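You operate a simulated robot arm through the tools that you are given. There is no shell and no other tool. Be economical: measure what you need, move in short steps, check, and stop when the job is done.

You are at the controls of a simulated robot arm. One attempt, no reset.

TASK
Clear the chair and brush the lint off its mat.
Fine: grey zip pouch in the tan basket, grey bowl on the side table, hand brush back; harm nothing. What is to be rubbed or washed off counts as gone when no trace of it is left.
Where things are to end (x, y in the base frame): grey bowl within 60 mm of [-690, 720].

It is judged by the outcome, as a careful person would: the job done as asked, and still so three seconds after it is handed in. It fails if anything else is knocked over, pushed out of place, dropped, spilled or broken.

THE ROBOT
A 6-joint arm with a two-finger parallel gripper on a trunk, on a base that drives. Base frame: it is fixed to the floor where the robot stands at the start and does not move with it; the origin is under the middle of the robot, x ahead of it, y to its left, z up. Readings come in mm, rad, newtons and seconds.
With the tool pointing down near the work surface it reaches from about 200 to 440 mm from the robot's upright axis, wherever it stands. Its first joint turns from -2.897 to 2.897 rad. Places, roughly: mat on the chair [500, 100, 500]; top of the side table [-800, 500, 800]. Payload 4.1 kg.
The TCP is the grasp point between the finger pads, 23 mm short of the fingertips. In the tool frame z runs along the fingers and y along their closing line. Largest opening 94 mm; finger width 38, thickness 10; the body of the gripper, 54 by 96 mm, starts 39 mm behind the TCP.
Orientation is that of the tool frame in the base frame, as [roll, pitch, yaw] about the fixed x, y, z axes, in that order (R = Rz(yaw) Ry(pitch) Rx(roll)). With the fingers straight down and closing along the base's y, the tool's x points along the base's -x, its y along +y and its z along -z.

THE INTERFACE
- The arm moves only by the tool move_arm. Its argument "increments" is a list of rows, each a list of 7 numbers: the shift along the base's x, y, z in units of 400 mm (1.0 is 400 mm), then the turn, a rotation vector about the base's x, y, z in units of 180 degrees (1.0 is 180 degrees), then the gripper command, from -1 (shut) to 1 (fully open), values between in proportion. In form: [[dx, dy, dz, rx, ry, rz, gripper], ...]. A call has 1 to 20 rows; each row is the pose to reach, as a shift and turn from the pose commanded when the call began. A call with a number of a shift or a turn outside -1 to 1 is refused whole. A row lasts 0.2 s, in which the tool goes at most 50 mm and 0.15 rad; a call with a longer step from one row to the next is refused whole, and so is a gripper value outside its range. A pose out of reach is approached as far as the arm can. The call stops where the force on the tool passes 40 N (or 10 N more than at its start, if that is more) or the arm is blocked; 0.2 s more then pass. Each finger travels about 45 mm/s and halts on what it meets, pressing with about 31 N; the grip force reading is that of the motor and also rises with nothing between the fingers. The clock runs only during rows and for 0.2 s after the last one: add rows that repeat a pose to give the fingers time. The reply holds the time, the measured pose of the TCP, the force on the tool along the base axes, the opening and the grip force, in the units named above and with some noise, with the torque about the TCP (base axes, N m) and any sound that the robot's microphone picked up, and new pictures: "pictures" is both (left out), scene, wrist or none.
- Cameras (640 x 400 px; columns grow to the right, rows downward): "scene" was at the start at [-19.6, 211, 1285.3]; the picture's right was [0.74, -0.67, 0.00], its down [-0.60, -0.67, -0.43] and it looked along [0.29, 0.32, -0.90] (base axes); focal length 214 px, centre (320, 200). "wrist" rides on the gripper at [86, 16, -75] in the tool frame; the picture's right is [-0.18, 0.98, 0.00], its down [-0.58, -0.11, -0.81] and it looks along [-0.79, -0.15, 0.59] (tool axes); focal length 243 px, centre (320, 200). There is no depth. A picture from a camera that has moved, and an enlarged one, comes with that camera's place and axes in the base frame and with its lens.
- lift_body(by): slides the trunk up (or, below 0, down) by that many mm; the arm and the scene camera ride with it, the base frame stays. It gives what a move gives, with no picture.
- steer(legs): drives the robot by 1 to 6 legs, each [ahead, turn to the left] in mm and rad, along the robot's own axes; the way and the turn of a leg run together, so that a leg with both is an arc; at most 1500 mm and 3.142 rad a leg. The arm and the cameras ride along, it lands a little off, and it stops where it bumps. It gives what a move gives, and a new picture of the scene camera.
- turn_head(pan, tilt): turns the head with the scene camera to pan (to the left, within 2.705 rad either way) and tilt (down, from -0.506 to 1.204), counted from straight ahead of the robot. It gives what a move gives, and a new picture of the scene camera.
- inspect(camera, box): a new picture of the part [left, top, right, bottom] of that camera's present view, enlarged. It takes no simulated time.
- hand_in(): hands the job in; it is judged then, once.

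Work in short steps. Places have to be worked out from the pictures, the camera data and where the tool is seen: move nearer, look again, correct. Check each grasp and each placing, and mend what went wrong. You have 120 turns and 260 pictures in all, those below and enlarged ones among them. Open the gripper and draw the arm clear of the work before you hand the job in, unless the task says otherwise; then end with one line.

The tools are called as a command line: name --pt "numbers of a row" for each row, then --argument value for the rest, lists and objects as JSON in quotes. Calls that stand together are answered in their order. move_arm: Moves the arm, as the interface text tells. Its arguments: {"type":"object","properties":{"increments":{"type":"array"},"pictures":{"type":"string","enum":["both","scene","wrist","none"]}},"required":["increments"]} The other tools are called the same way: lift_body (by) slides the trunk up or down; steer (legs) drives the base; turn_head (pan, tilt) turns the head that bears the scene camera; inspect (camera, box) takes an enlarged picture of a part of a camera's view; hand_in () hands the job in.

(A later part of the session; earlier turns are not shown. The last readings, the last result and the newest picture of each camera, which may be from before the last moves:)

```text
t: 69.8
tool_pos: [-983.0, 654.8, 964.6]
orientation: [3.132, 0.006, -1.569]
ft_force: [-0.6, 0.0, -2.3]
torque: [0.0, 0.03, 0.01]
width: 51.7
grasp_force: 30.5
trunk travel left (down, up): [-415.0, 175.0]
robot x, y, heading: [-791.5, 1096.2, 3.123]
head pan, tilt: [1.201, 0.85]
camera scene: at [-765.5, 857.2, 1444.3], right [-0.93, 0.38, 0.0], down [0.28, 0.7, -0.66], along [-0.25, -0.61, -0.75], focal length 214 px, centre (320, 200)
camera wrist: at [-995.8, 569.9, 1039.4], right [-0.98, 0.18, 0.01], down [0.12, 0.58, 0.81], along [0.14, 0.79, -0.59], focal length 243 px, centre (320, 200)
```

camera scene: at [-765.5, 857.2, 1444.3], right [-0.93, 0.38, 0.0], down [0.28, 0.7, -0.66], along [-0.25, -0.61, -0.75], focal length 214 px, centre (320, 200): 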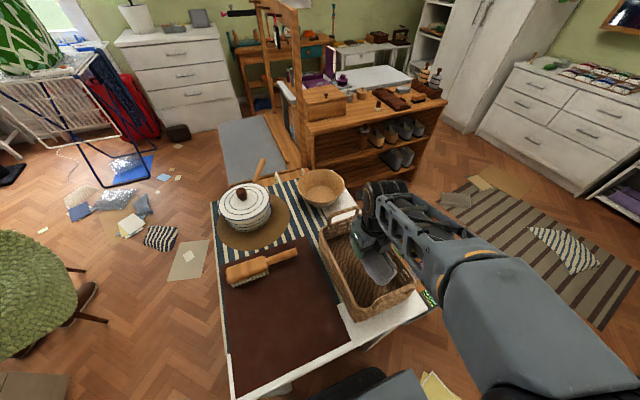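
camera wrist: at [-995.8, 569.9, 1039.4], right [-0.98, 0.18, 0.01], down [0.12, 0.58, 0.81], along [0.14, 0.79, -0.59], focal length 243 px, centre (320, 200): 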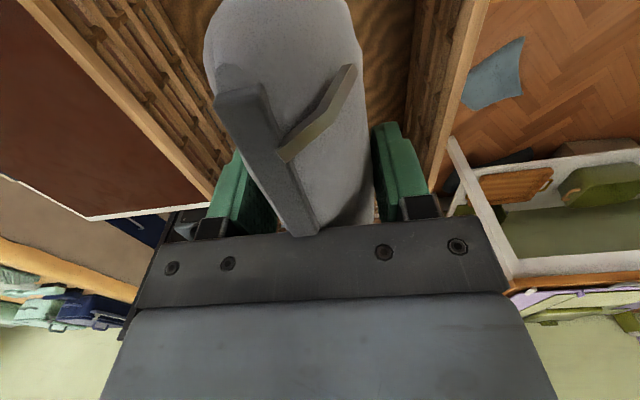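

Well centred between the long sides. A close look before the last descent, to check the far handle and the gripper camera.

inspect --camera "scene" --box '[300, 170, 460, 330]'

```text
2.50 times, centred on (380, 250) of scene
camera zoom: at [-765.5, 857.2, 1444.3], right [-0.93, 0.38, 0.0], down [0.28, 0.7, -0.66], along [-0.25, -0.61, -0.75], focal length 536 px, centre (170, 75)
```

zoom: 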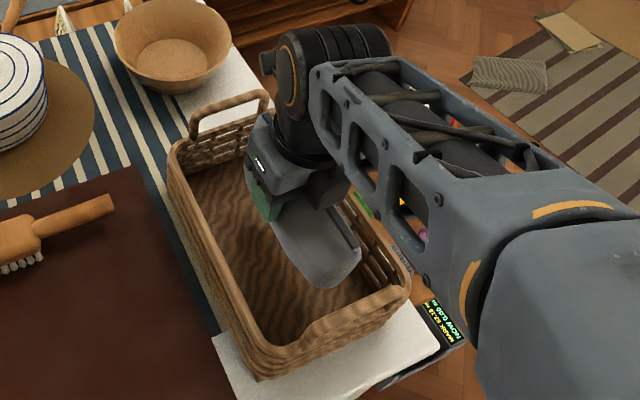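

move_arm --pt "0 0 -0.08 0 0 0 -1" --pt "0 0 -0.16 0 0 0 -1" --pt "0 0 -0.22 0 0 0 -1" --pt "0 0 -0.26 0 0 0 -1" --pt "0 0 -0.29 0 0 0 -1" --pt "0 0 -0.29 0 0 0 -1" --pictures "both"

```text
t: 70.5
tool_pos: [-982.8, 654.1, 901.7]
orientation: [3.13, -0.004, -1.569]
ft_force: [1.7, 0.2, 13.6]
torque: [0.9, 0.03, -0.14]
width: 51.9
grasp_force: 30.8
trunk travel left (down, up): [-415.0, 175.0]
robot x, y, heading: [-792.5, 1100.4, 3.124]
head pan, tilt: [1.201, 0.85]
stopped in row 3: the force on the tool passed its limit (the readings are from after the stop); the commanded pose is now the measured one
camera scene: at [-764.9, 858.3, 1444.8], right [-0.93, 0.38, 0.0], down [0.28, 0.7, -0.66], along [-0.25, -0.61, -0.75], focal length 214 px, centre (320, 200)
camera wrist: at [-996.0, 569.8, 979.1], right [-0.98, 0.18, 0.01], down [0.12, 0.59, 0.8], along [0.14, 0.79, -0.6], focal length 243 px, centre (320, 200)
```

scene: 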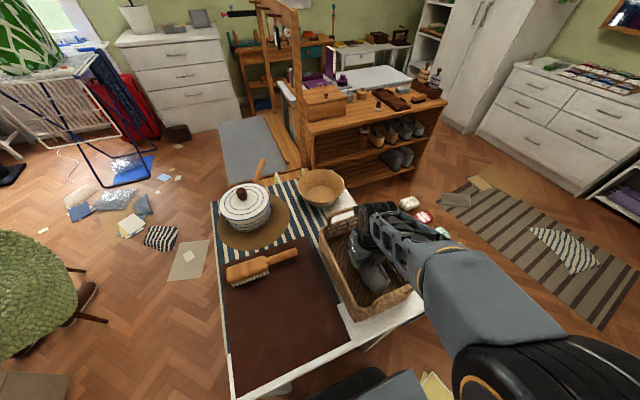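
wrist: 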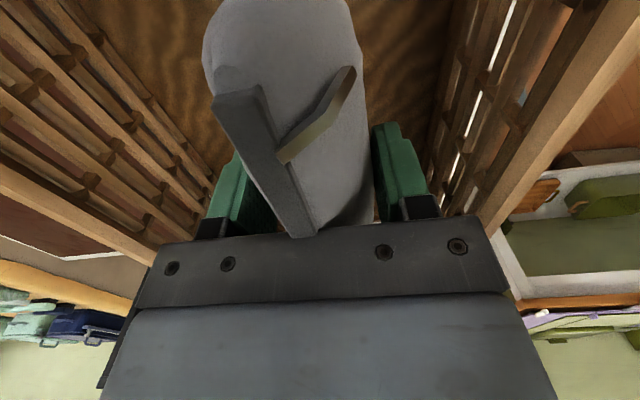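

Something stopped it at z 902, about 66 mm toward +y from the TCP: probably the pouch's near end on the basket's end. I look closely.

inspect --camera "scene" --box '[310, 200, 430, 330]'

inspect --camera "wrist" --box '[160, 0, 480, 200]'

```text
3.08 times, centred on (370, 265) of scene
camera zoom: at [-764.9, 858.3, 1444.8], right [-0.93, 0.38, 0.0], down [0.28, 0.7, -0.66], along [-0.25, -0.61, -0.75], focal length 660 px, centre (166, 0)
```

zoom: 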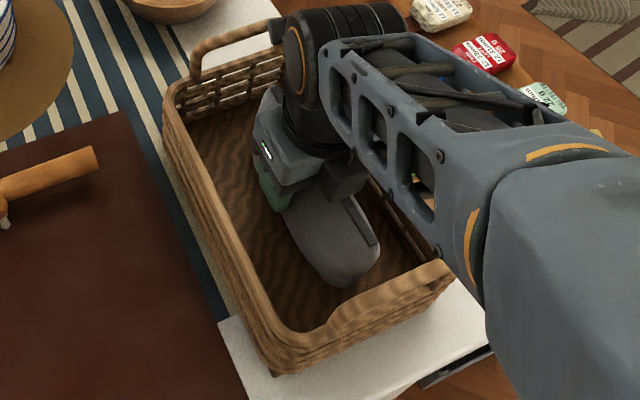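

```text
2.00 times, centred on (320, 100) of wrist
camera zoom: at [-996.0, 569.8, 979.1], right [-0.98, 0.18, 0.01], down [0.12, 0.59, 0.8], along [0.14, 0.79, -0.6], focal length 485 px, centre (320, 400)
```

zoom: 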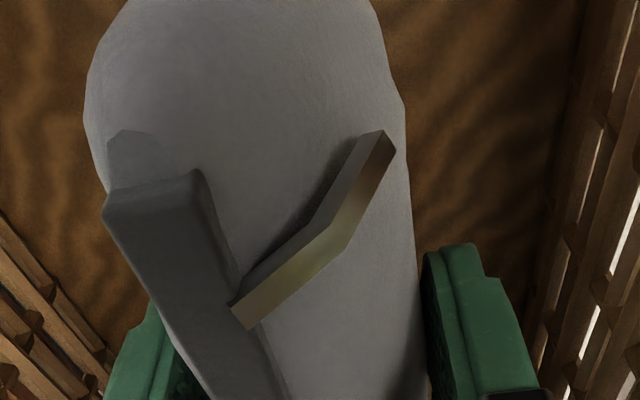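

The pouch's near bottom end appears to be on the basket floor (it hangs ~90 mm below the TCP). I open the fingers gently, then look.

move_arm --pt "0 0 0 0 0 0 0.3" --pt "0 0 0 0 0 0 0.6" --pt "0 0 0 0 0 0 0.7" --pt "0 0 0 0 0 0 0.7" --pictures "wrist"

inspect --camera "scene" --box '[310, 200, 430, 330]'

```text
t: 71.5
tool_pos: [-982.7, 655.2, 902.6]
orientation: [3.13, -0.005, -1.569]
ft_force: [1.2, -2.7, 27.7]
torque: [0.5, 0.07, 0.0]
width: 80.0
grasp_force: 0.1
trunk travel left (down, up): [-415.0, 175.0]
robot x, y, heading: [-792.4, 1098.8, 3.122]
head pan, tilt: [1.201, 0.85]
camera wrist: at [-995.8, 570.0, 979.0], right [-0.98, 0.18, 0.01], down [0.12, 0.59, 0.8], along [0.14, 0.79, -0.6], focal length 243 px, centre (320, 200)
```

wrist: 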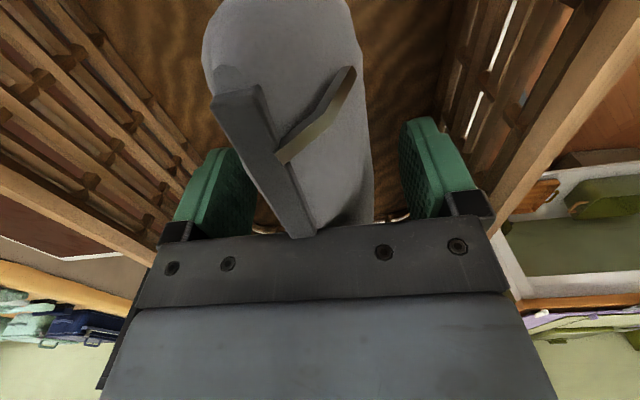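

```text
3.08 times, centred on (370, 265) of scene
camera zoom: at [-764.4, 859.0, 1444.8], right [-0.93, 0.38, 0.0], down [0.28, 0.69, -0.66], along [-0.25, -0.61, -0.75], focal length 660 px, centre (166, 0)
```

zoom: 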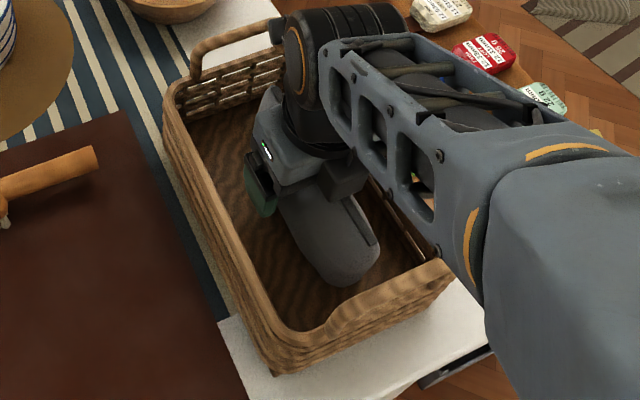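

The pouch stands on the basket floor without moving. I raise the hand straight out.

move_arm --pt "0 0 0.06 0 0 0 0.7" --pt "0 0 0.16 0 0 0 0.7" --pt "0 0 0.27 0 0 0 0.7" --pt "0 0 0.38 0 0 0 0.7" --pt "0 0 0.49 0 0 0 0.7" --pt "0 0 0.55 0 0 0 0.7" --pictures "both"

inspect --camera "scene" --box '[310, 180, 450, 330]'

```text
t: 72.9
tool_pos: [-983.4, 654.3, 1121.2]
orientation: [3.132, -0.004, -1.569]
ft_force: [0.2, -0.1, -0.3]
torque: [0.01, 0.02, 0.0]
width: 79.9
grasp_force: 0.0
trunk travel left (down, up): [-415.0, 175.0]
robot x, y, heading: [-790.0, 1101.0, 3.12]
head pan, tilt: [1.201, 0.85]
camera scene: at [-765.4, 857.6, 1444.4], right [-0.93, 0.38, 0.0], down [0.28, 0.7, -0.66], along [-0.25, -0.61, -0.75], focal length 214 px, centre (320, 200)
camera wrist: at [-997.5, 568.8, 1197.6], right [-0.98, 0.18, 0.01], down [0.12, 0.58, 0.8], along [0.14, 0.79, -0.59], focal length 243 px, centre (320, 200)
```

scene: 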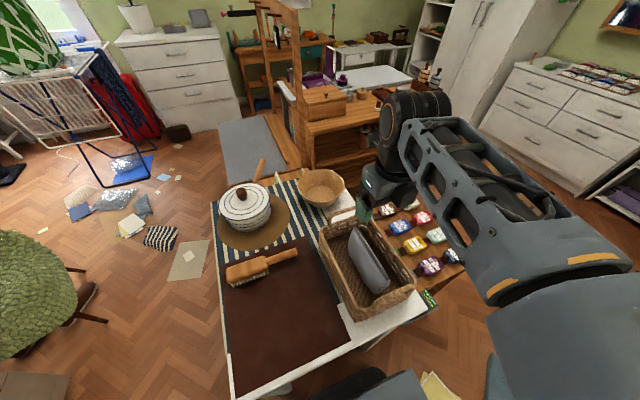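
wrist: 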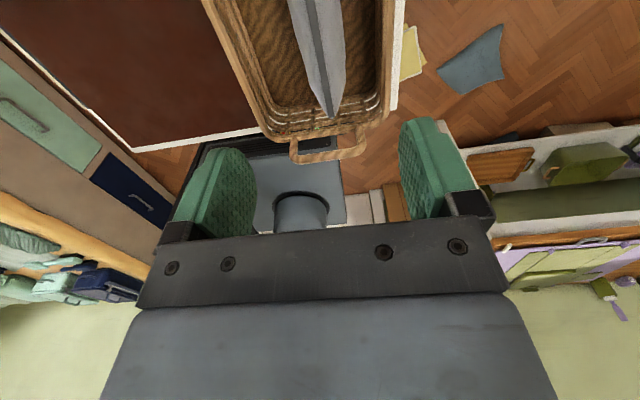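

```text
2.67 times, centred on (380, 255) of scene
camera zoom: at [-765.4, 857.6, 1444.4], right [-0.93, 0.38, 0.0], down [0.28, 0.7, -0.66], along [-0.25, -0.61, -0.75], focal length 572 px, centre (160, 53)
```

zoom: 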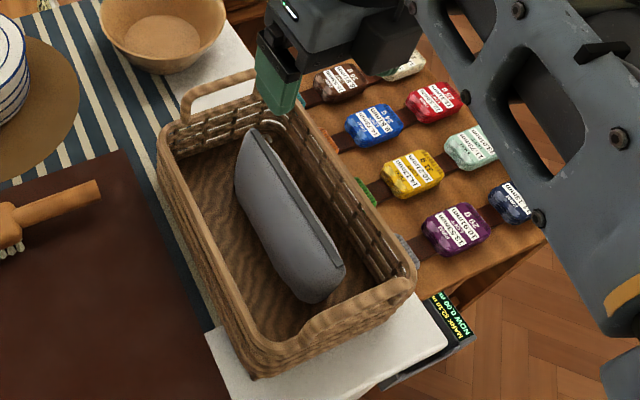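

The pouch sits safely in the basket. I swing the arm back ahead of the robot for driving to the chair for the bowl.

move_arm --pt "-0.04 0.09 0 0 0 0.02 1" --pt "-0.07 0.18 0 0 0 0.04 1" --pt "-0.11 0.28 0 0 0 0.06 1" --pt "-0.15 0.37 0 0 0 0.08 1" --pt "-0.19 0.46 0 0 0 0.1 1" --pt "-0.22 0.56 0 0 0 0.12 1" --pt "-0.26 0.65 0 0 0 0.14 1" --pt "-0.3 0.75 0 0 0 0.15 1" --pt "-0.34 0.85 0 0 0 0.165 1" --pt "-0.38 0.95 0 0 0 0.176 1" --pictures "none"

steer --legs '[[-570, 0], [0, -1.55]]'

```text
t: 75.1
tool_pos: [-1135.2, 1034.6, 1121.6]
orientation: [3.131, -0.005, -1.015]
ft_force: [-0.4, -0.4, 0.3]
torque: [-0.01, 0.0, -0.01]
width: 93.9
grasp_force: 0.2
trunk travel left (down, up): [-415.0, 175.0]
robot x, y, heading: [-795.6, 1101.0, 3.124]
head pan, tilt: [1.201, 0.85]
```

```text
t: 82.1
tool_pos: [-285.9, 1430.0, 1119.3]
orientation: [3.13, -0.002, -2.573]
ft_force: [0.7, 0.5, -0.3]
torque: [0.02, 0.03, 0.03]
width: 94.1
grasp_force: 0.0
trunk travel left (down, up): [-415.0, 175.0]
robot x, y, heading: [-217.6, 1088.1, 1.572]
head pan, tilt: [1.201, 0.85]
camera scene: at [-456.9, 1055.3, 1444.4], right [0.36, 0.93, 0.0], down [0.7, -0.27, -0.66], along [-0.61, 0.24, -0.75], focal length 214 px, centre (320, 200)
```

scene: 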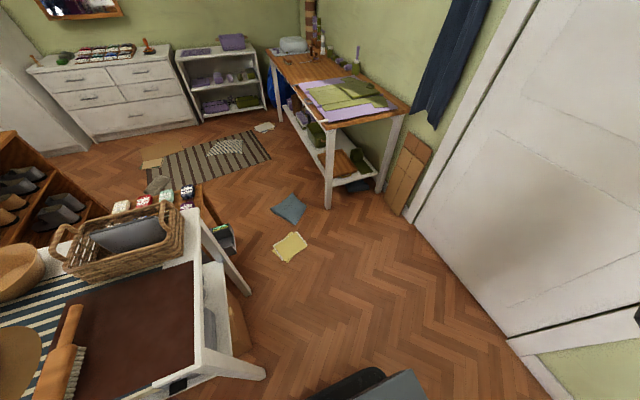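

On course. I back up to y ≈ 0, turn toward the chair and look ahead before approaching.

steer --legs '[[-1085, 0], [0, -1.572]]'

turn_head --pan -0.1 --tilt 1.0

```text
t: 91.6
tool_pos: [112.2, 52.7, 1120.3]
orientation: [3.131, -0.002, 2.142]
ft_force: [0.0, 0.1, 0.3]
torque: [-0.01, 0.0, 0.01]
width: 94.1
grasp_force: 0.1
trunk travel left (down, up): [-415.0, 175.0]
robot x, y, heading: [-226.8, -21.6, -0.005]
head pan, tilt: [1.201, 0.85]
camera scene: at [-261.7, 219.3, 1444.4], right [0.93, -0.36, 0.0], down [-0.27, -0.7, -0.66], along [0.24, 0.61, -0.75], focal length 214 px, centre (320, 200)
```

scene: 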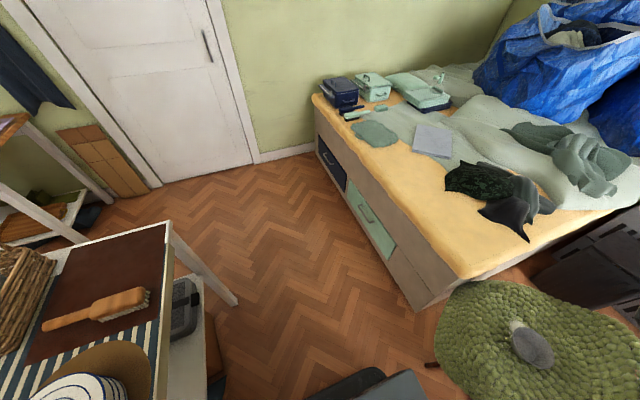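

```text
t: 93.0
tool_pos: [112.5, 51.9, 1120.0]
orientation: [3.131, -0.002, 2.142]
ft_force: [0.0, -0.6, -0.4]
torque: [0.0, -0.02, 0.0]
width: 93.8
grasp_force: 0.1
trunk travel left (down, up): [-415.0, 175.0]
robot x, y, heading: [-230.6, -20.7, -0.005]
head pan, tilt: [-0.099, 1.0]
camera scene: at [-220.8, 139.5, 1433.3], right [-0.1, -0.99, 0.0], down [-0.84, 0.08, -0.54], along [0.54, -0.05, -0.84], focal length 214 px, centre (320, 200)
```

scene: 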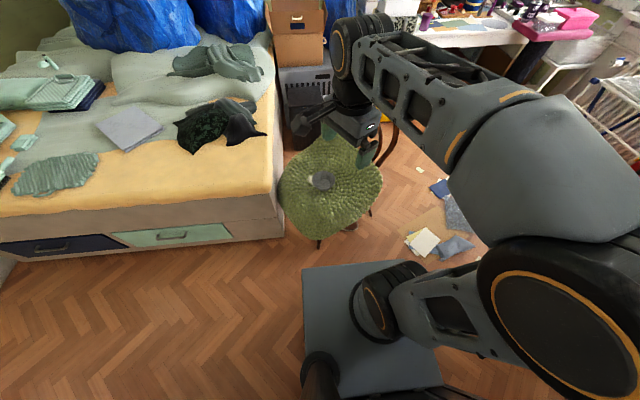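

Chair leg's foot again at about (305, 105). I drive 215 mm ahead, leaving ~50 mm before it.

steer --legs '[[215, 0]]'

lift_body --by -310

```text
t: 94.7
tool_pos: [330.7, 48.7, 1121.7]
orientation: [3.131, -0.002, 2.136]
ft_force: [-0.1, -0.2, 0.4]
torque: [0.04, 0.01, -0.01]
width: 94.2
grasp_force: 0.0
trunk travel left (down, up): [-415.0, 175.0]
robot x, y, heading: [-10.8, -23.3, -0.009]
head pan, tilt: [-0.099, 1.0]
camera scene: at [-1.8, 138.1, 1433.3], right [-0.11, -0.99, 0.0], down [-0.84, 0.09, -0.54], along [0.54, -0.06, -0.84], focal length 214 px, centre (320, 200)
```

scene: 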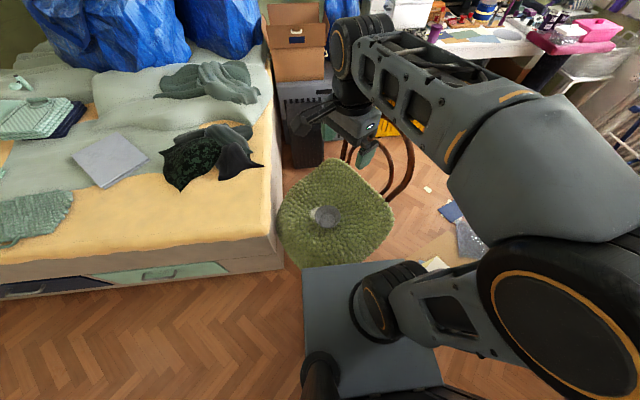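

```text
t: 97.8
tool_pos: [331.2, 48.0, 810.6]
orientation: [3.128, -0.002, 2.135]
ft_force: [-0.7, -0.5, -0.6]
torque: [-0.03, 0.01, 0.0]
width: 94.1
grasp_force: 0.1
trunk travel left (down, up): [-105.0, 485.0]
robot x, y, heading: [-12.0, -18.6, -0.005]
head pan, tilt: [-0.099, 1.0]
```

I turn the gripper so it closes radially on the bowl's near wall (about (402, 59)) and move above it to look.

move_arm --pt "0.04 0.01 -0.05 0 0 -0.045 0" --pt "0.08 0.02 -0.1 0 0 -0.09 0" --pt "0.12 0.03 -0.15 0 0 -0.135 -0.1" --pt "0.177 0.03 -0.23 0 0 -0.18 -0.15" --pt "0.177 0.03 -0.23 0 0 -0.18 -0.15" --pictures "both"

```text
t: 99.0
tool_pos: [399.7, 60.4, 718.6]
orientation: [3.132, -0.001, 1.567]
ft_force: [0.0, 0.8, -0.1]
torque: [-0.01, -0.01, -0.04]
width: 40.0
grasp_force: 0.1
trunk travel left (down, up): [-105.0, 485.0]
robot x, y, heading: [-12.9, -24.3, -0.007]
head pan, tilt: [-0.099, 1.0]
camera scene: at [-1.9, 138.1, 1123.3], right [-0.11, -0.99, 0.0], down [-0.84, 0.09, -0.54], along [0.54, -0.06, -0.84], focal length 214 px, centre (320, 200)
camera wrist: at [418.0, 147.6, 794.6], right [0.98, -0.19, 0.01], down [-0.12, -0.58, 0.8], along [-0.15, -0.79, -0.59], focal length 243 px, centre (320, 200)
```

scene: 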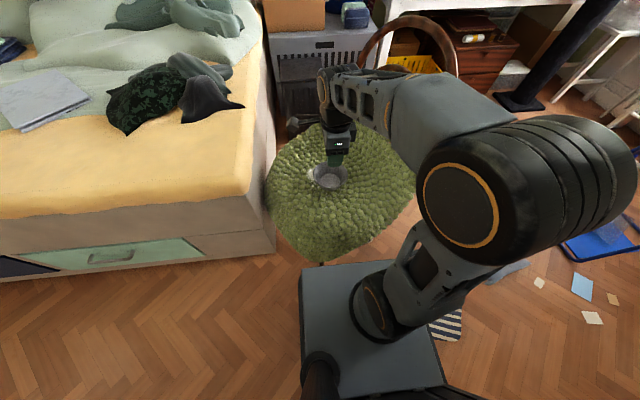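
wrist: 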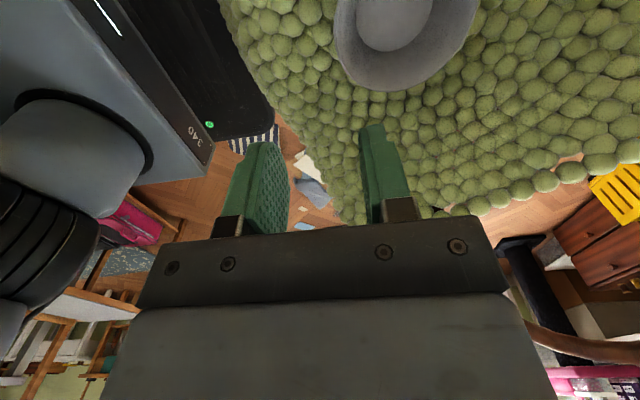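

inspect --camera "scene" --box '[270, 130, 390, 220]'

inspect --camera "wrist" --box '[220, 0, 540, 160]'

```text
4.44 times, centred on (330, 175) of scene
camera zoom: at [-1.9, 138.1, 1123.3], right [-0.11, -0.99, 0.0], down [-0.84, 0.09, -0.54], along [0.54, -0.06, -0.84], focal length 953 px, centre (276, 311)
```

zoom: 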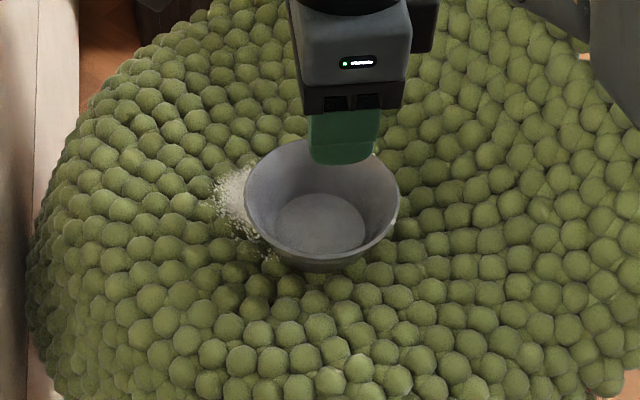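

```text
2.00 times, centred on (380, 80) of wrist
camera zoom: at [418.0, 147.6, 794.6], right [0.98, -0.19, 0.01], down [-0.12, -0.58, 0.8], along [-0.15, -0.79, -0.59], focal length 485 px, centre (200, 440)
```

zoom: 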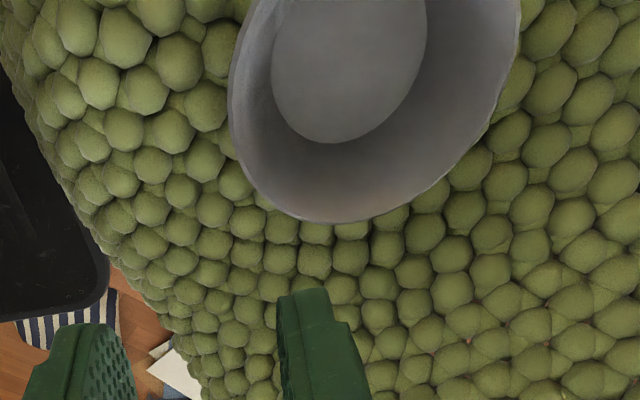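

Combining both views: bowl rim centre ≈ (479, 50, 535), diameter ≈ 123, mat ≈ 490. I tilt the gripper 20° to follow the wall and stop just above the near rim at (418, 50).

move_arm --pt "0 -0.01 -0.08 0 -0.04 0 -0.36" --pt "0 -0.02 -0.16 0 -0.08 0 -0.36" --pt "0 -0.026 -0.24 0 -0.111 0 -0.36" --pt "0 -0.026 -0.32 0 -0.111 0 -0.36" --pt "0 -0.026 -0.32 0 -0.111 0 -0.36" --pictures "both"

inspect --camera "scene" --box '[270, 130, 390, 220]'

```text
t: 100.2
tool_pos: [400.8, 48.7, 590.7]
orientation: [2.78, -0.004, 1.571]
ft_force: [0.3, 0.1, -0.1]
torque: [0.01, -0.01, -0.02]
width: 30.1
grasp_force: 0.1
trunk travel left (down, up): [-105.0, 485.0]
robot x, y, heading: [-12.7, -23.7, -0.008]
head pan, tilt: [-0.099, 1.0]
camera scene: at [-1.9, 138.1, 1123.3], right [-0.11, -0.99, 0.0], down [-0.84, 0.09, -0.54], along [0.54, -0.06, -0.84], focal length 214 px, centre (320, 200)
camera wrist: at [391.6, 136.6, 668.2], right [0.92, -0.19, 0.35], down [-0.39, -0.58, 0.71], along [0.07, -0.79, -0.61], focal length 243 px, centre (320, 200)
```

scene: 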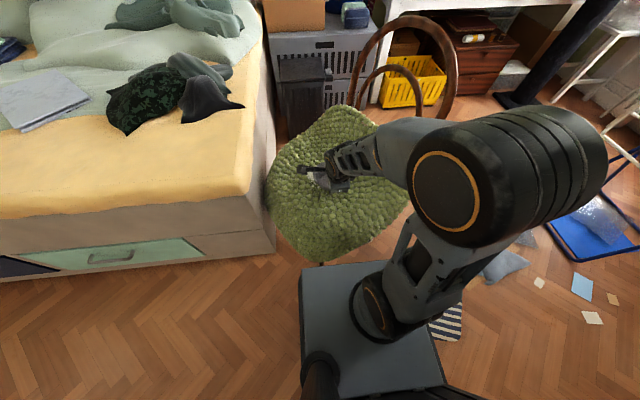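
wrist: 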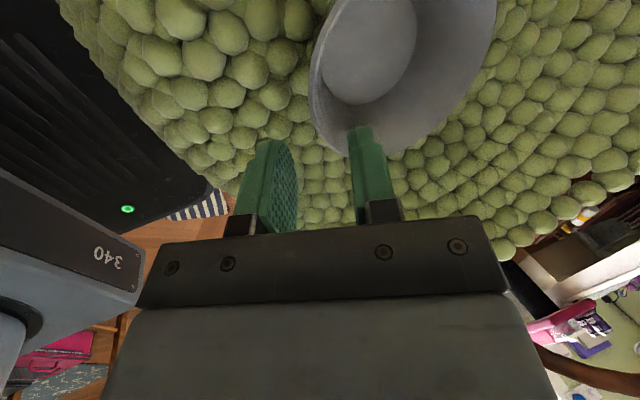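

```text
4.44 times, centred on (330, 175) of scene
camera zoom: at [-1.9, 138.1, 1123.3], right [-0.11, -0.99, 0.0], down [-0.84, 0.09, -0.54], along [0.54, -0.06, -0.84], focal length 953 px, centre (276, 311)
```

zoom: 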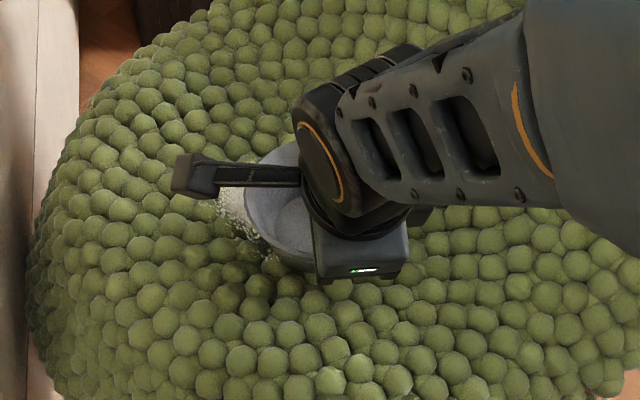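

Rim lies centred between the pads (offset < 3 mm). I advance 64 mm along the tool axis.

move_arm --pt "0.014 0 -0.038 0 0 0 -0.36" --pt "0.028 0 -0.076 0 0 0 -0.36" --pt "0.042 0 -0.115 0 0 0 -0.36" --pt "0.055 0 -0.15 0 0 0 -0.36" --pt "0.055 0 -0.15 0 0 0 -0.36" --pictures "wrist"

```text
t: 101.4
tool_pos: [422.7, 48.6, 531.5]
orientation: [2.781, -0.003, 1.57]
ft_force: [-0.9, -1.0, 0.0]
torque: [0.02, 0.02, 0.0]
width: 30.0
grasp_force: 0.1
trunk travel left (down, up): [-105.0, 485.0]
robot x, y, heading: [-13.7, -20.7, -0.008]
head pan, tilt: [-0.099, 1.0]
camera wrist: at [413.8, 137.1, 607.1], right [0.92, -0.19, 0.35], down [-0.39, -0.58, 0.71], along [0.07, -0.79, -0.61], focal length 243 px, centre (320, 200)
```

wrist: 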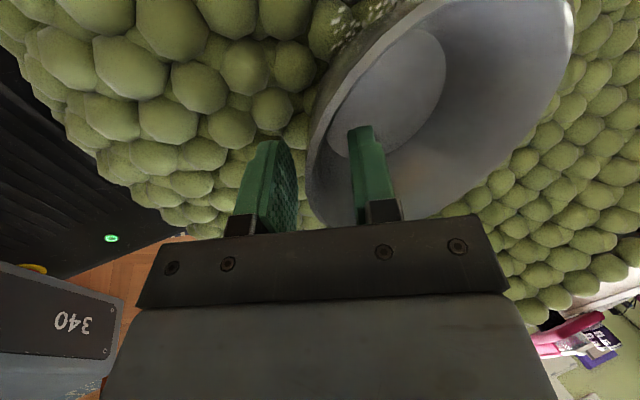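

The bowl's wall is between the pads. I close on it.

move_arm --pt "0.003 0 -0.01 0 0 0 -0.36" --pt "0.003 0 -0.01 0 0 0 -1" --pt "0.003 0 -0.01 0 0 0 -1" --pt "0.003 0 -0.01 0 0 0 -1" --pt "0.003 0 -0.01 0 0 0 -1" --pictures "wrist"

```text
t: 102.6
tool_pos: [425.8, 48.9, 527.1]
orientation: [2.78, -0.004, 1.572]
ft_force: [5.4, 6.7, 11.9]
torque: [-0.01, -1.27, 0.55]
width: 11.9
grasp_force: 31.4
trunk travel left (down, up): [-105.0, 485.0]
robot x, y, heading: [-8.7, -20.9, -0.011]
head pan, tilt: [-0.099, 1.0]
camera wrist: at [416.4, 137.8, 604.4], right [0.92, -0.18, 0.35], down [-0.39, -0.58, 0.71], along [0.07, -0.79, -0.61], focal length 243 px, centre (320, 200)
```

wrist: 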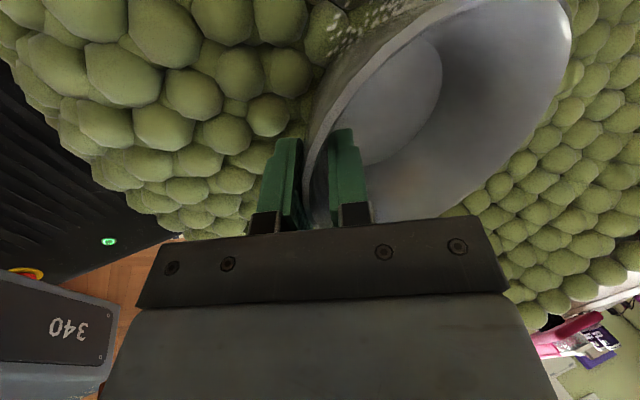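

Gripped (12 mm between pads). I lift slowly.

move_arm --pt "0 0 0.02 0 0 0 -1" --pt "0 0 0.06 0 0 0 -1" --pt "0 0 0.12 0 0 0 -1" --pt "0 0 0.2 0 0 0 -1" --pt "0 0 0.28 0 0 0 -1" --pictures "both"

```text
t: 103.8
tool_pos: [425.2, 47.9, 637.8]
orientation: [2.785, -0.002, 1.569]
ft_force: [-0.2, 0.3, -3.1]
torque: [-0.02, 0.18, 0.0]
width: 12.0
grasp_force: 30.8
trunk travel left (down, up): [-105.0, 485.0]
robot x, y, heading: [-12.9, -17.5, -0.009]
head pan, tilt: [-0.099, 1.0]
camera scene: at [-1.5, 138.2, 1123.2], right [-0.11, -0.99, 0.0], down [-0.84, 0.09, -0.54], along [0.54, -0.06, -0.84], focal length 214 px, centre (320, 200)
camera wrist: at [416.0, 136.5, 715.3], right [0.92, -0.19, 0.34], down [-0.38, -0.58, 0.72], along [0.07, -0.79, -0.61], focal length 243 px, centre (320, 200)
```

scene: 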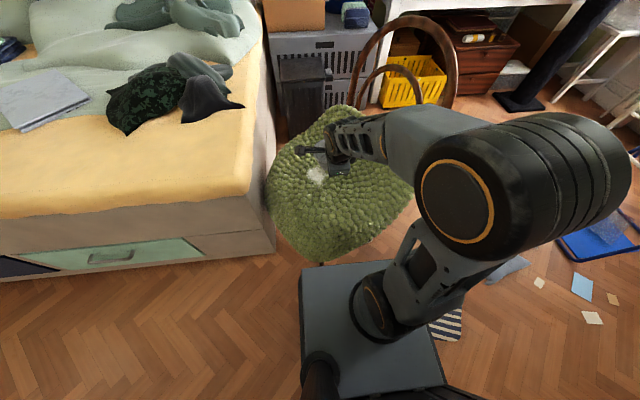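
wrist: 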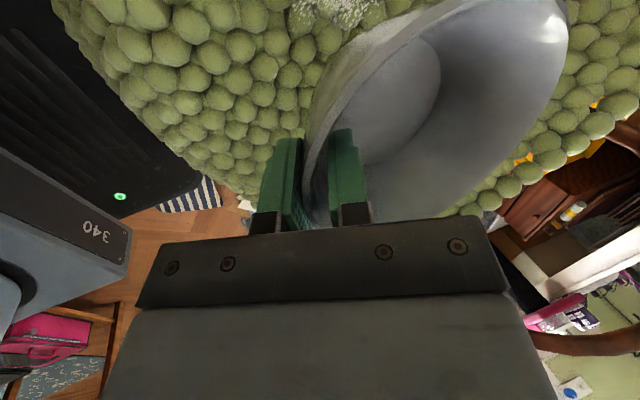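

The bowl is held well and the lint patch is now exposed. I raise and retract the arm, then view the lint before leaving.

move_arm --pt "-0.04 -0.02 0.1 0 0 0 -1" --pt "-0.1 -0.05 0.2 0 0 0 -1" --pt "-0.17 -0.08 0.3 0 0 0 -1" --pt "-0.22 -0.12 0.4 0 0 0 -1" --pt "-0.22 -0.12 0.5 0 0 0 -1" --pt "-0.22 -0.12 0.5 0 0 0 -1" --pictures "none"

inspect --camera "scene" --box '[260, 100, 420, 270]'

lift_body --by 310

steer --legs '[[-200, 0], [0, 1.575]]'

```text
refused: row 3 steps farther than a row can; nothing moved
```

```text
2.35 times, centred on (340, 185) of scene
camera zoom: at [-1.5, 138.2, 1123.2], right [-0.11, -0.99, 0.0], down [-0.84, 0.09, -0.54], along [0.54, -0.06, -0.84], focal length 505 px, centre (273, 235)
```

zoom: 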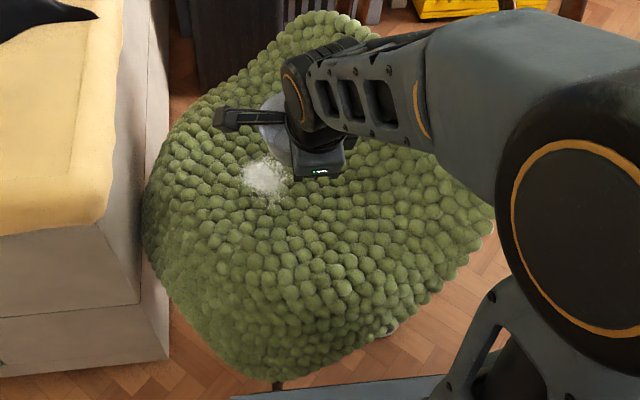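

```text
t: 106.9
tool_pos: [424.9, 49.9, 948.8]
orientation: [2.78, -0.003, 1.57]
ft_force: [-0.7, -0.3, -3.1]
torque: [0.0, 0.15, 0.01]
width: 11.7
grasp_force: 31.1
trunk travel left (down, up): [-415.0, 175.0]
robot x, y, heading: [-9.8, -19.3, -0.007]
head pan, tilt: [-0.099, 1.0]
```

```text
t: 112.3
tool_pos: [-277.3, 419.0, 948.9]
orientation: [2.782, -0.004, 3.13]
ft_force: [0.2, 0.5, -2.2]
torque: [-0.16, 0.02, 0.0]
width: 11.9
grasp_force: 31.0
trunk travel left (down, up): [-415.0, 175.0]
robot x, y, heading: [-214.9, -19.1, 1.551]
head pan, tilt: [-0.099, 1.0]
camera scene: at [-372.6, -6.7, 1433.3], right [0.99, -0.12, 0.0], down [-0.1, -0.84, -0.54], along [0.06, 0.54, -0.84], focal length 214 px, centre (320, 200)
```

scene: 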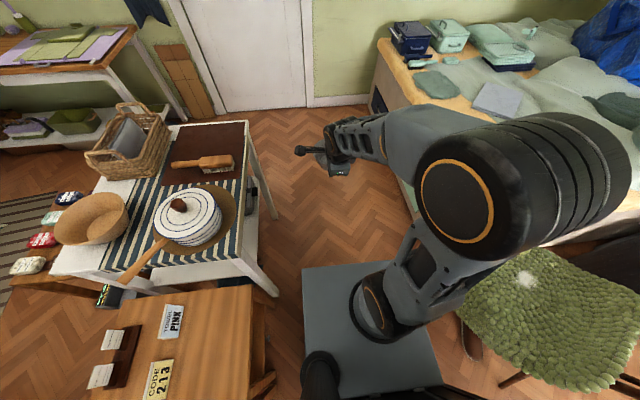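

The earlier arm move was refused, but the drive went without contact. I raise the bowl for clearance, then drive on to the table end.

move_arm --pt "0 0 0.1 0 0 0 -1" --pt "0 -0.04 0.2 0 0 0 -1" --pt "0 -0.1 0.3 0 0 0 -1" --pt "0 -0.15 0.38 0 0 0 -1" --pt "0 -0.15 0.38 0 0 0 -1" --pictures "none"

steer --legs '[[1115, 0], [0, 1.575]]'

```text
t: 113.5
tool_pos: [-275.4, 360.2, 1101.5]
orientation: [2.784, -0.002, 3.129]
ft_force: [0.4, -0.8, -3.9]
torque: [-0.13, 0.04, -0.02]
width: 12.1
grasp_force: 31.2
trunk travel left (down, up): [-415.0, 175.0]
robot x, y, heading: [-214.1, -18.5, 1.551]
head pan, tilt: [-0.099, 1.0]
```

```text
t: 123.0
tool_pos: [-572.1, 999.1, 1100.6]
orientation: [2.782, -0.004, -1.531]
ft_force: [-0.2, -0.2, -2.7]
torque: [-0.01, -0.16, 0.02]
width: 12.2
grasp_force: 30.8
trunk travel left (down, up): [-415.0, 175.0]
robot x, y, heading: [-194.3, 1085.9, -3.109]
head pan, tilt: [-0.099, 1.0]
camera scene: at [-202.1, 922.1, 1433.3], right [0.07, 1.0, 0.0], down [0.84, -0.06, -0.54], along [-0.54, 0.04, -0.84], focal length 214 px, centre (320, 200)
```

scene: 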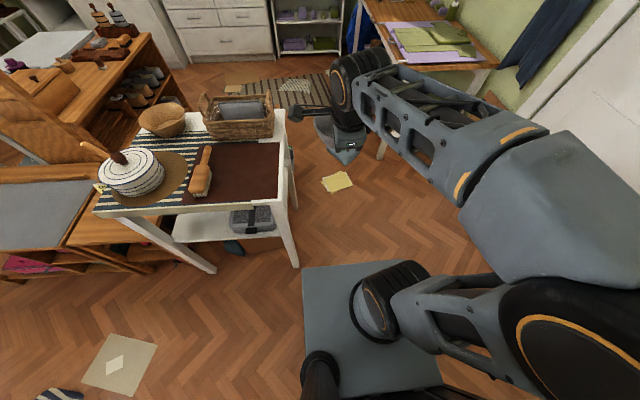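

steer --legs '[[0, -0.045], [595, 0]]'

turn_head --pan 1.2 --tilt 0.95

```text
t: 126.8
tool_pos: [-1168.3, 1030.3, 1100.1]
orientation: [2.785, -0.003, -1.586]
ft_force: [-0.7, 0.5, -3.1]
torque: [0.0, -0.12, 0.01]
width: 11.9
grasp_force: 30.3
trunk travel left (down, up): [-415.0, 175.0]
robot x, y, heading: [-791.4, 1093.7, 3.125]
head pan, tilt: [-0.099, 1.0]
camera scene: at [-803.0, 933.0, 1433.3], right [0.12, 0.99, 0.0], down [0.84, -0.1, -0.54], along [-0.54, 0.07, -0.84], focal length 214 px, centre (320, 200)
```

scene: 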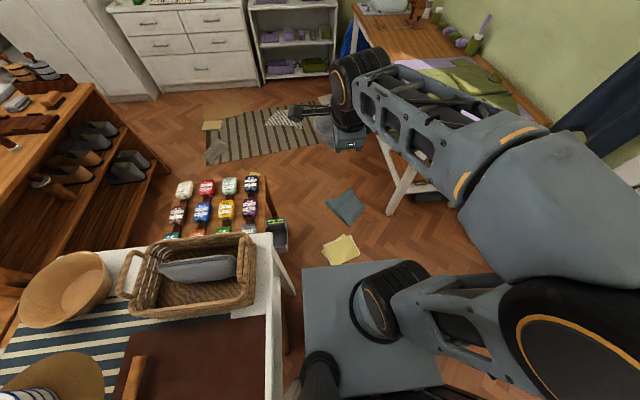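

```text
t: 128.3
tool_pos: [-1167.5, 1030.0, 1099.6]
orientation: [2.783, -0.004, -1.584]
ft_force: [-0.5, 0.5, -2.9]
torque: [0.0, -0.17, 0.01]
width: 12.1
grasp_force: 31.0
trunk travel left (down, up): [-415.0, 175.0]
robot x, y, heading: [-790.0, 1092.3, 3.121]
head pan, tilt: [1.201, 0.949]
camera scene: at [-761.6, 857.4, 1436.9], right [-0.92, 0.38, 0.0], down [0.31, 0.75, -0.58], along [-0.22, -0.54, -0.81], focal length 214 px, centre (320, 200)
```

scene: 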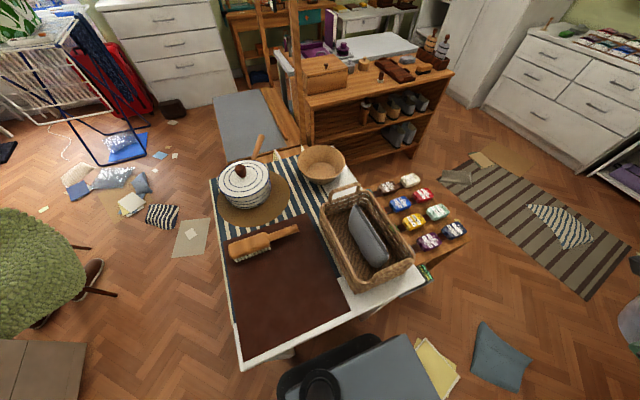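

Table's right edge is y ≈ 801, brush near y 535–575. I swing the bowl around to above (-690, 725).

move_arm --pt "0.06 -0.096 0 0 0 0.035 -1" --pt "0.12 -0.19 0 0 0 0.07 -1" --pt "0.18 -0.29 0 0 0 0.105 -1" --pt "0.24 -0.385 0 0 0 0.14 -1" --pt "0.3 -0.48 0 0 0 0.175 -1" --pt "0.36 -0.58 0 0 0 0.21 -1" --pt "0.42 -0.675 0 0 0 0.25 -1" --pt "0.53 -0.67 0 0 0 0.285 -1" --pt "0.64 -0.66 0 0 0 0.32 -1" --pt "0.75 -0.65 0 0 0 0.355 -1" --pt "0.86 -0.64 0 0 0 0.39 -1" --pt "0.97 -0.635 0 0 0 0.425 -1" --pictures "none"

```text
t: 130.9
tool_pos: [-785.5, 775.2, 1100.5]
orientation: [2.782, -0.002, -0.269]
ft_force: [-0.5, 0.6, -2.6]
torque: [0.14, -0.06, -0.01]
width: 11.8
grasp_force: 30.7
trunk travel left (down, up): [-415.0, 175.0]
robot x, y, heading: [-787.1, 1096.7, 3.121]
head pan, tilt: [1.201, 0.949]
```

move_arm --pt "0.1 0.004 -0.05 0 0 0.04 -1" --pt "0.2 0.006 -0.1 0 0 0.07 -1" --pt "0.239 0.007 -0.2 0 0 0.085 -1" --pt "0.239 0.007 -0.3 0 0 0.085 -1" --pt "0.239 0.007 -0.4 0 0 0.085 -1" --pt "0.239 0.007 -0.45 0 0 0.085 -1" --pt "0.239 0.007 -0.45 0 0 0.085 -1" --pictures "both"

inspect --camera "scene" --box '[200, 200, 400, 380]'

```text
t: 131.4
tool_pos: [-780.3, 758.3, 1087.4]
orientation: [2.742, -0.033, -0.264]
ft_force: [-0.2, 0.3, -3.3]
torque: [0.11, -0.05, -0.03]
width: 12.0
grasp_force: 30.5
trunk travel left (down, up): [-415.0, 175.0]
robot x, y, heading: [-789.5, 1096.5, 3.121]
head pan, tilt: [1.201, 0.949]
stopped in row 2: the arm was blocked; the commanded pose is now the measured one
camera scene: at [-761.5, 857.9, 1437.0], right [-0.92, 0.38, 0.0], down [0.31, 0.75, -0.58], along [-0.22, -0.54, -0.81], focal length 214 px, centre (320, 200)
camera wrist: at [-693.3, 751.2, 1165.6], right [-0.43, -0.82, 0.38], down [-0.47, 0.56, 0.68], along [-0.77, 0.11, -0.63], focal length 243 px, centre (320, 200)
```

scene: 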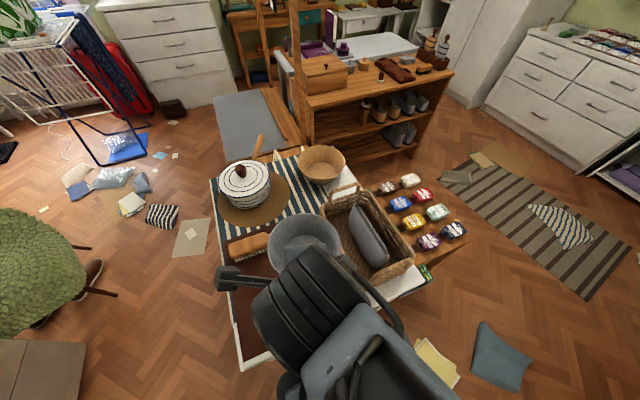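
wrist: 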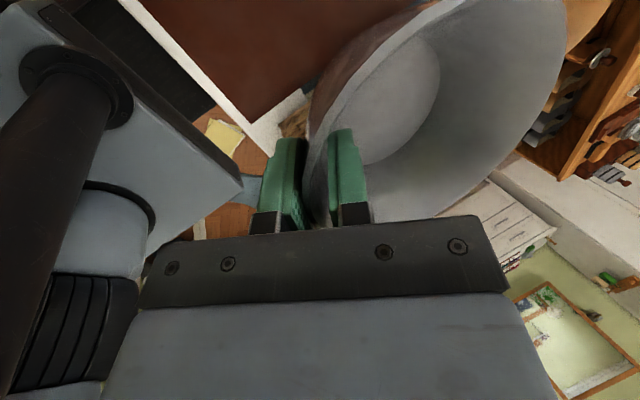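

```text
2.22 times, centred on (300, 290) of scene
camera zoom: at [-761.5, 857.9, 1437.0], right [-0.92, 0.38, 0.0], down [0.31, 0.75, -0.58], along [-0.22, -0.54, -0.81], focal length 477 px, centre (364, 0)
```

zoom: 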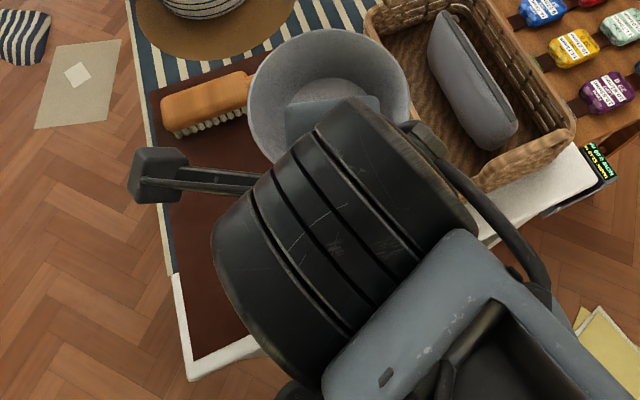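

The arm was blocked by the head mast on the robot's left when swung this far back. I retreat the swing a bit, then back the robot 300 mm so that the target lies forward-left.

move_arm --pt "-0.06 0.04 0.03 0 0 0 -1" --pt "-0.16 0.04 0.03 0 0 -0.03 -1" --pt "-0.26 0.04 0.03 0 0 -0.06 -1" --pt "-0.26 0.04 0.03 0 0 -0.06 -1" --pictures "none"

```text
t: 132.4
tool_pos: [-882.6, 773.9, 1100.1]
orientation: [2.739, -0.034, -0.453]
ft_force: [0.8, 0.8, -3.4]
torque: [0.12, -0.08, -0.02]
width: 12.1
grasp_force: 31.1
trunk travel left (down, up): [-415.0, 175.0]
robot x, y, heading: [-791.5, 1097.3, 3.117]
head pan, tilt: [1.201, 0.949]
```

steer --legs '[[-300, 0]]'

```text
t: 134.5
tool_pos: [-581.9, 767.0, 1099.8]
orientation: [2.738, -0.035, -0.444]
ft_force: [-0.1, 0.0, -2.4]
torque: [0.18, -0.05, -0.02]
width: 11.9
grasp_force: 31.4
trunk travel left (down, up): [-415.0, 175.0]
robot x, y, heading: [-489.8, 1090.4, 3.127]
head pan, tilt: [1.201, 0.949]
camera scene: at [-461.5, 851.6, 1436.9], right [-0.93, 0.38, 0.0], down [0.31, 0.75, -0.58], along [-0.22, -0.54, -0.81], focal length 214 px, centre (320, 200)
```

scene: 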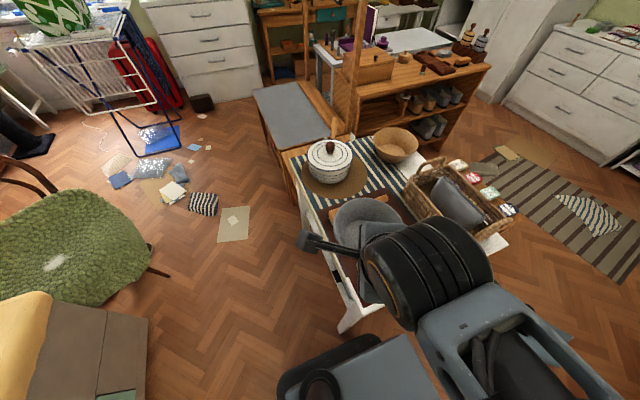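

Now at the target side. I correct the small tilt error, move the bowl to (-690, 722) and lower to z ≈ 880.

move_arm --pt "-0.07 0.004 0 0.0174 0.004 0 -1" --pt "-0.14 0.008 -0.05 0.0174 0.004 0 -1" --pt "-0.21 0.012 -0.1 0.0174 0.004 0 -1" --pt "-0.21 0.012 -0.21 0.0174 0.004 0 -1" --pt "-0.21 0.012 -0.32 0.0174 0.004 0 -1" --pt "-0.21 0.012 -0.43 0.0174 0.004 0 -1" --pt "-0.21 0.012 -0.53 0.0174 0.004 0 -1" --pt "-0.21 0.012 -0.53 0.0174 0.004 0 -1" --pictures "both"

inspect --camera "scene" --box '[280, 130, 520, 340]'

```text
t: 136.3
tool_pos: [-666.3, 770.3, 888.1]
orientation: [2.784, 0.0, -0.447]
ft_force: [-0.3, -0.3, -3.1]
torque: [0.15, -0.09, 0.01]
width: 12.0
grasp_force: 31.1
trunk travel left (down, up): [-415.0, 175.0]
robot x, y, heading: [-489.5, 1087.7, 3.126]
head pan, tilt: [1.201, 0.949]
camera scene: at [-461.7, 851.2, 1436.8], right [-0.93, 0.38, 0.0], down [0.31, 0.75, -0.58], along [-0.22, -0.54, -0.81], focal length 214 px, centre (320, 200)
camera wrist: at [-581.5, 744.5, 964.3], right [-0.56, -0.75, 0.34], down [-0.36, 0.6, 0.72], along [-0.74, 0.28, -0.61], focal length 243 px, centre (320, 200)
```

scene: 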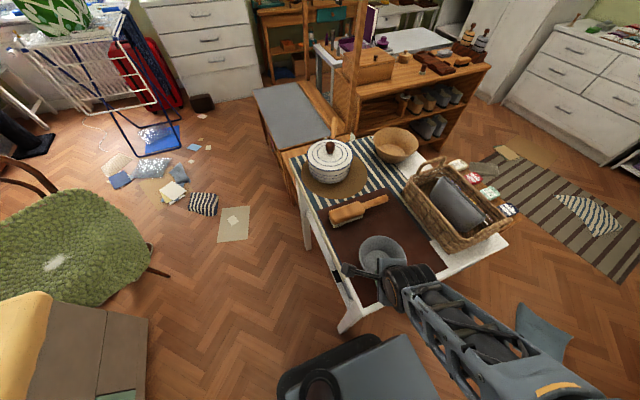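
wrist: 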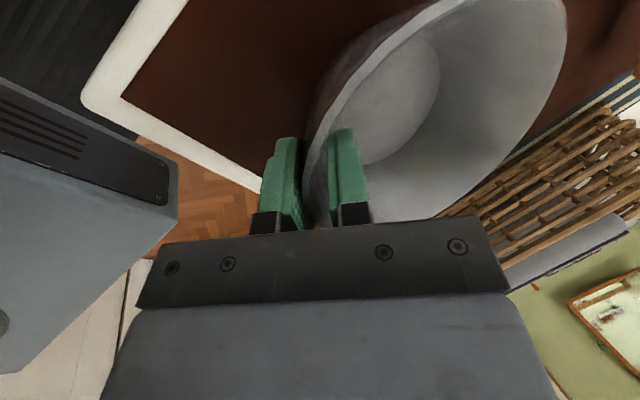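

```text
1.90 times, centred on (400, 235) of scene
camera zoom: at [-461.7, 851.2, 1436.8], right [-0.93, 0.38, 0.0], down [0.31, 0.75, -0.58], along [-0.22, -0.54, -0.81], focal length 408 px, centre (168, 133)
```

zoom: 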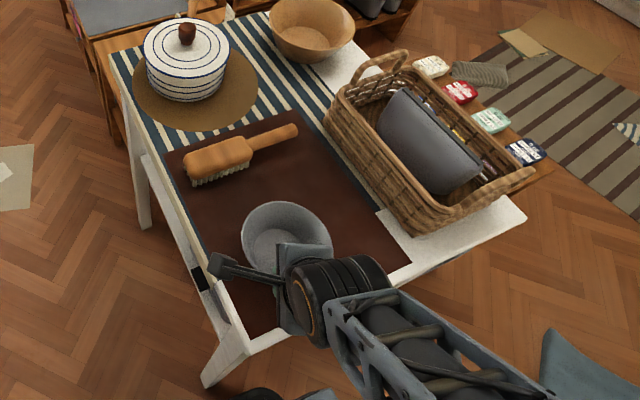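

Bowl centre about (-695, 715), clear of brush and basket. I lower slowly until it touches.

move_arm --pt "0 0 -0.05 0 0 0 -1" --pt "0 0 -0.075 0 0 0 -1" --pt "0 0 -0.1 0 0 0 -1" --pt "0 0 -0.112 0 0 0 -1" --pt "0 0 -0.112 0 0 0 -1" --pictures "wrist"

```text
t: 136.9
tool_pos: [-668.0, 767.1, 866.4]
orientation: [2.757, -0.005, -0.445]
ft_force: [4.9, 10.8, 27.0]
torque: [0.21, -0.07, -0.13]
width: 12.0
grasp_force: 30.7
trunk travel left (down, up): [-415.0, 175.0]
robot x, y, heading: [-494.6, 1085.6, 3.126]
head pan, tilt: [1.201, 0.949]
stopped in row 3: the force on the tool passed its limit (the readings are from after the stop); the commanded pose is now the measured one
camera wrist: at [-582.6, 742.4, 944.1], right [-0.56, -0.74, 0.37], down [-0.35, 0.62, 0.7], along [-0.75, 0.26, -0.61], focal length 243 px, centre (320, 200)
```

wrist: 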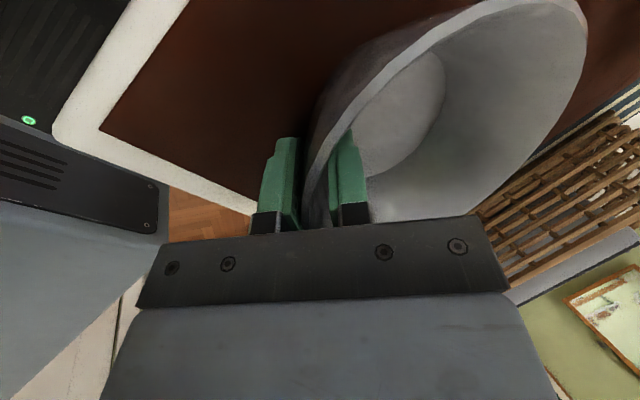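

inspect --camera "scene" --box '[330, 210, 450, 310]'

inspect --camera "wrist" --box '[220, 0, 620, 230]'

```text
4.00 times, centred on (390, 260) of scene
camera zoom: at [-460.3, 854.2, 1437.5], right [-0.93, 0.38, 0.0], down [0.31, 0.75, -0.58], along [-0.22, -0.54, -0.81], focal length 858 px, centre (40, -40)
```

zoom: 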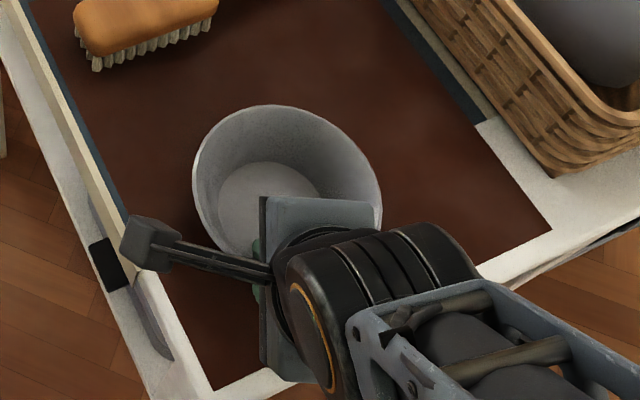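

```text
1.60 times, centred on (420, 115) of wrist
camera zoom: at [-582.6, 742.4, 944.1], right [-0.56, -0.74, 0.37], down [-0.35, 0.62, 0.7], along [-0.75, 0.26, -0.61], focal length 388 px, centre (160, 336)
```

zoom: 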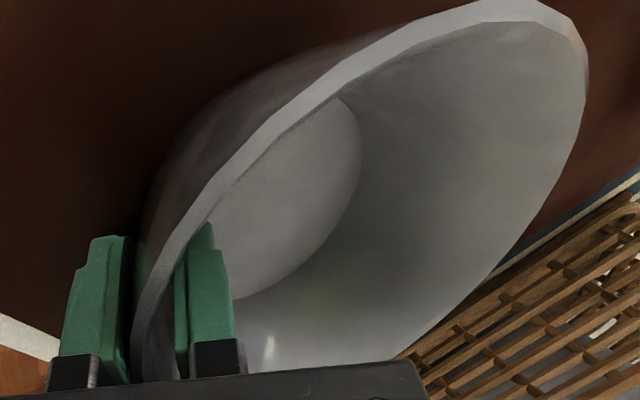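

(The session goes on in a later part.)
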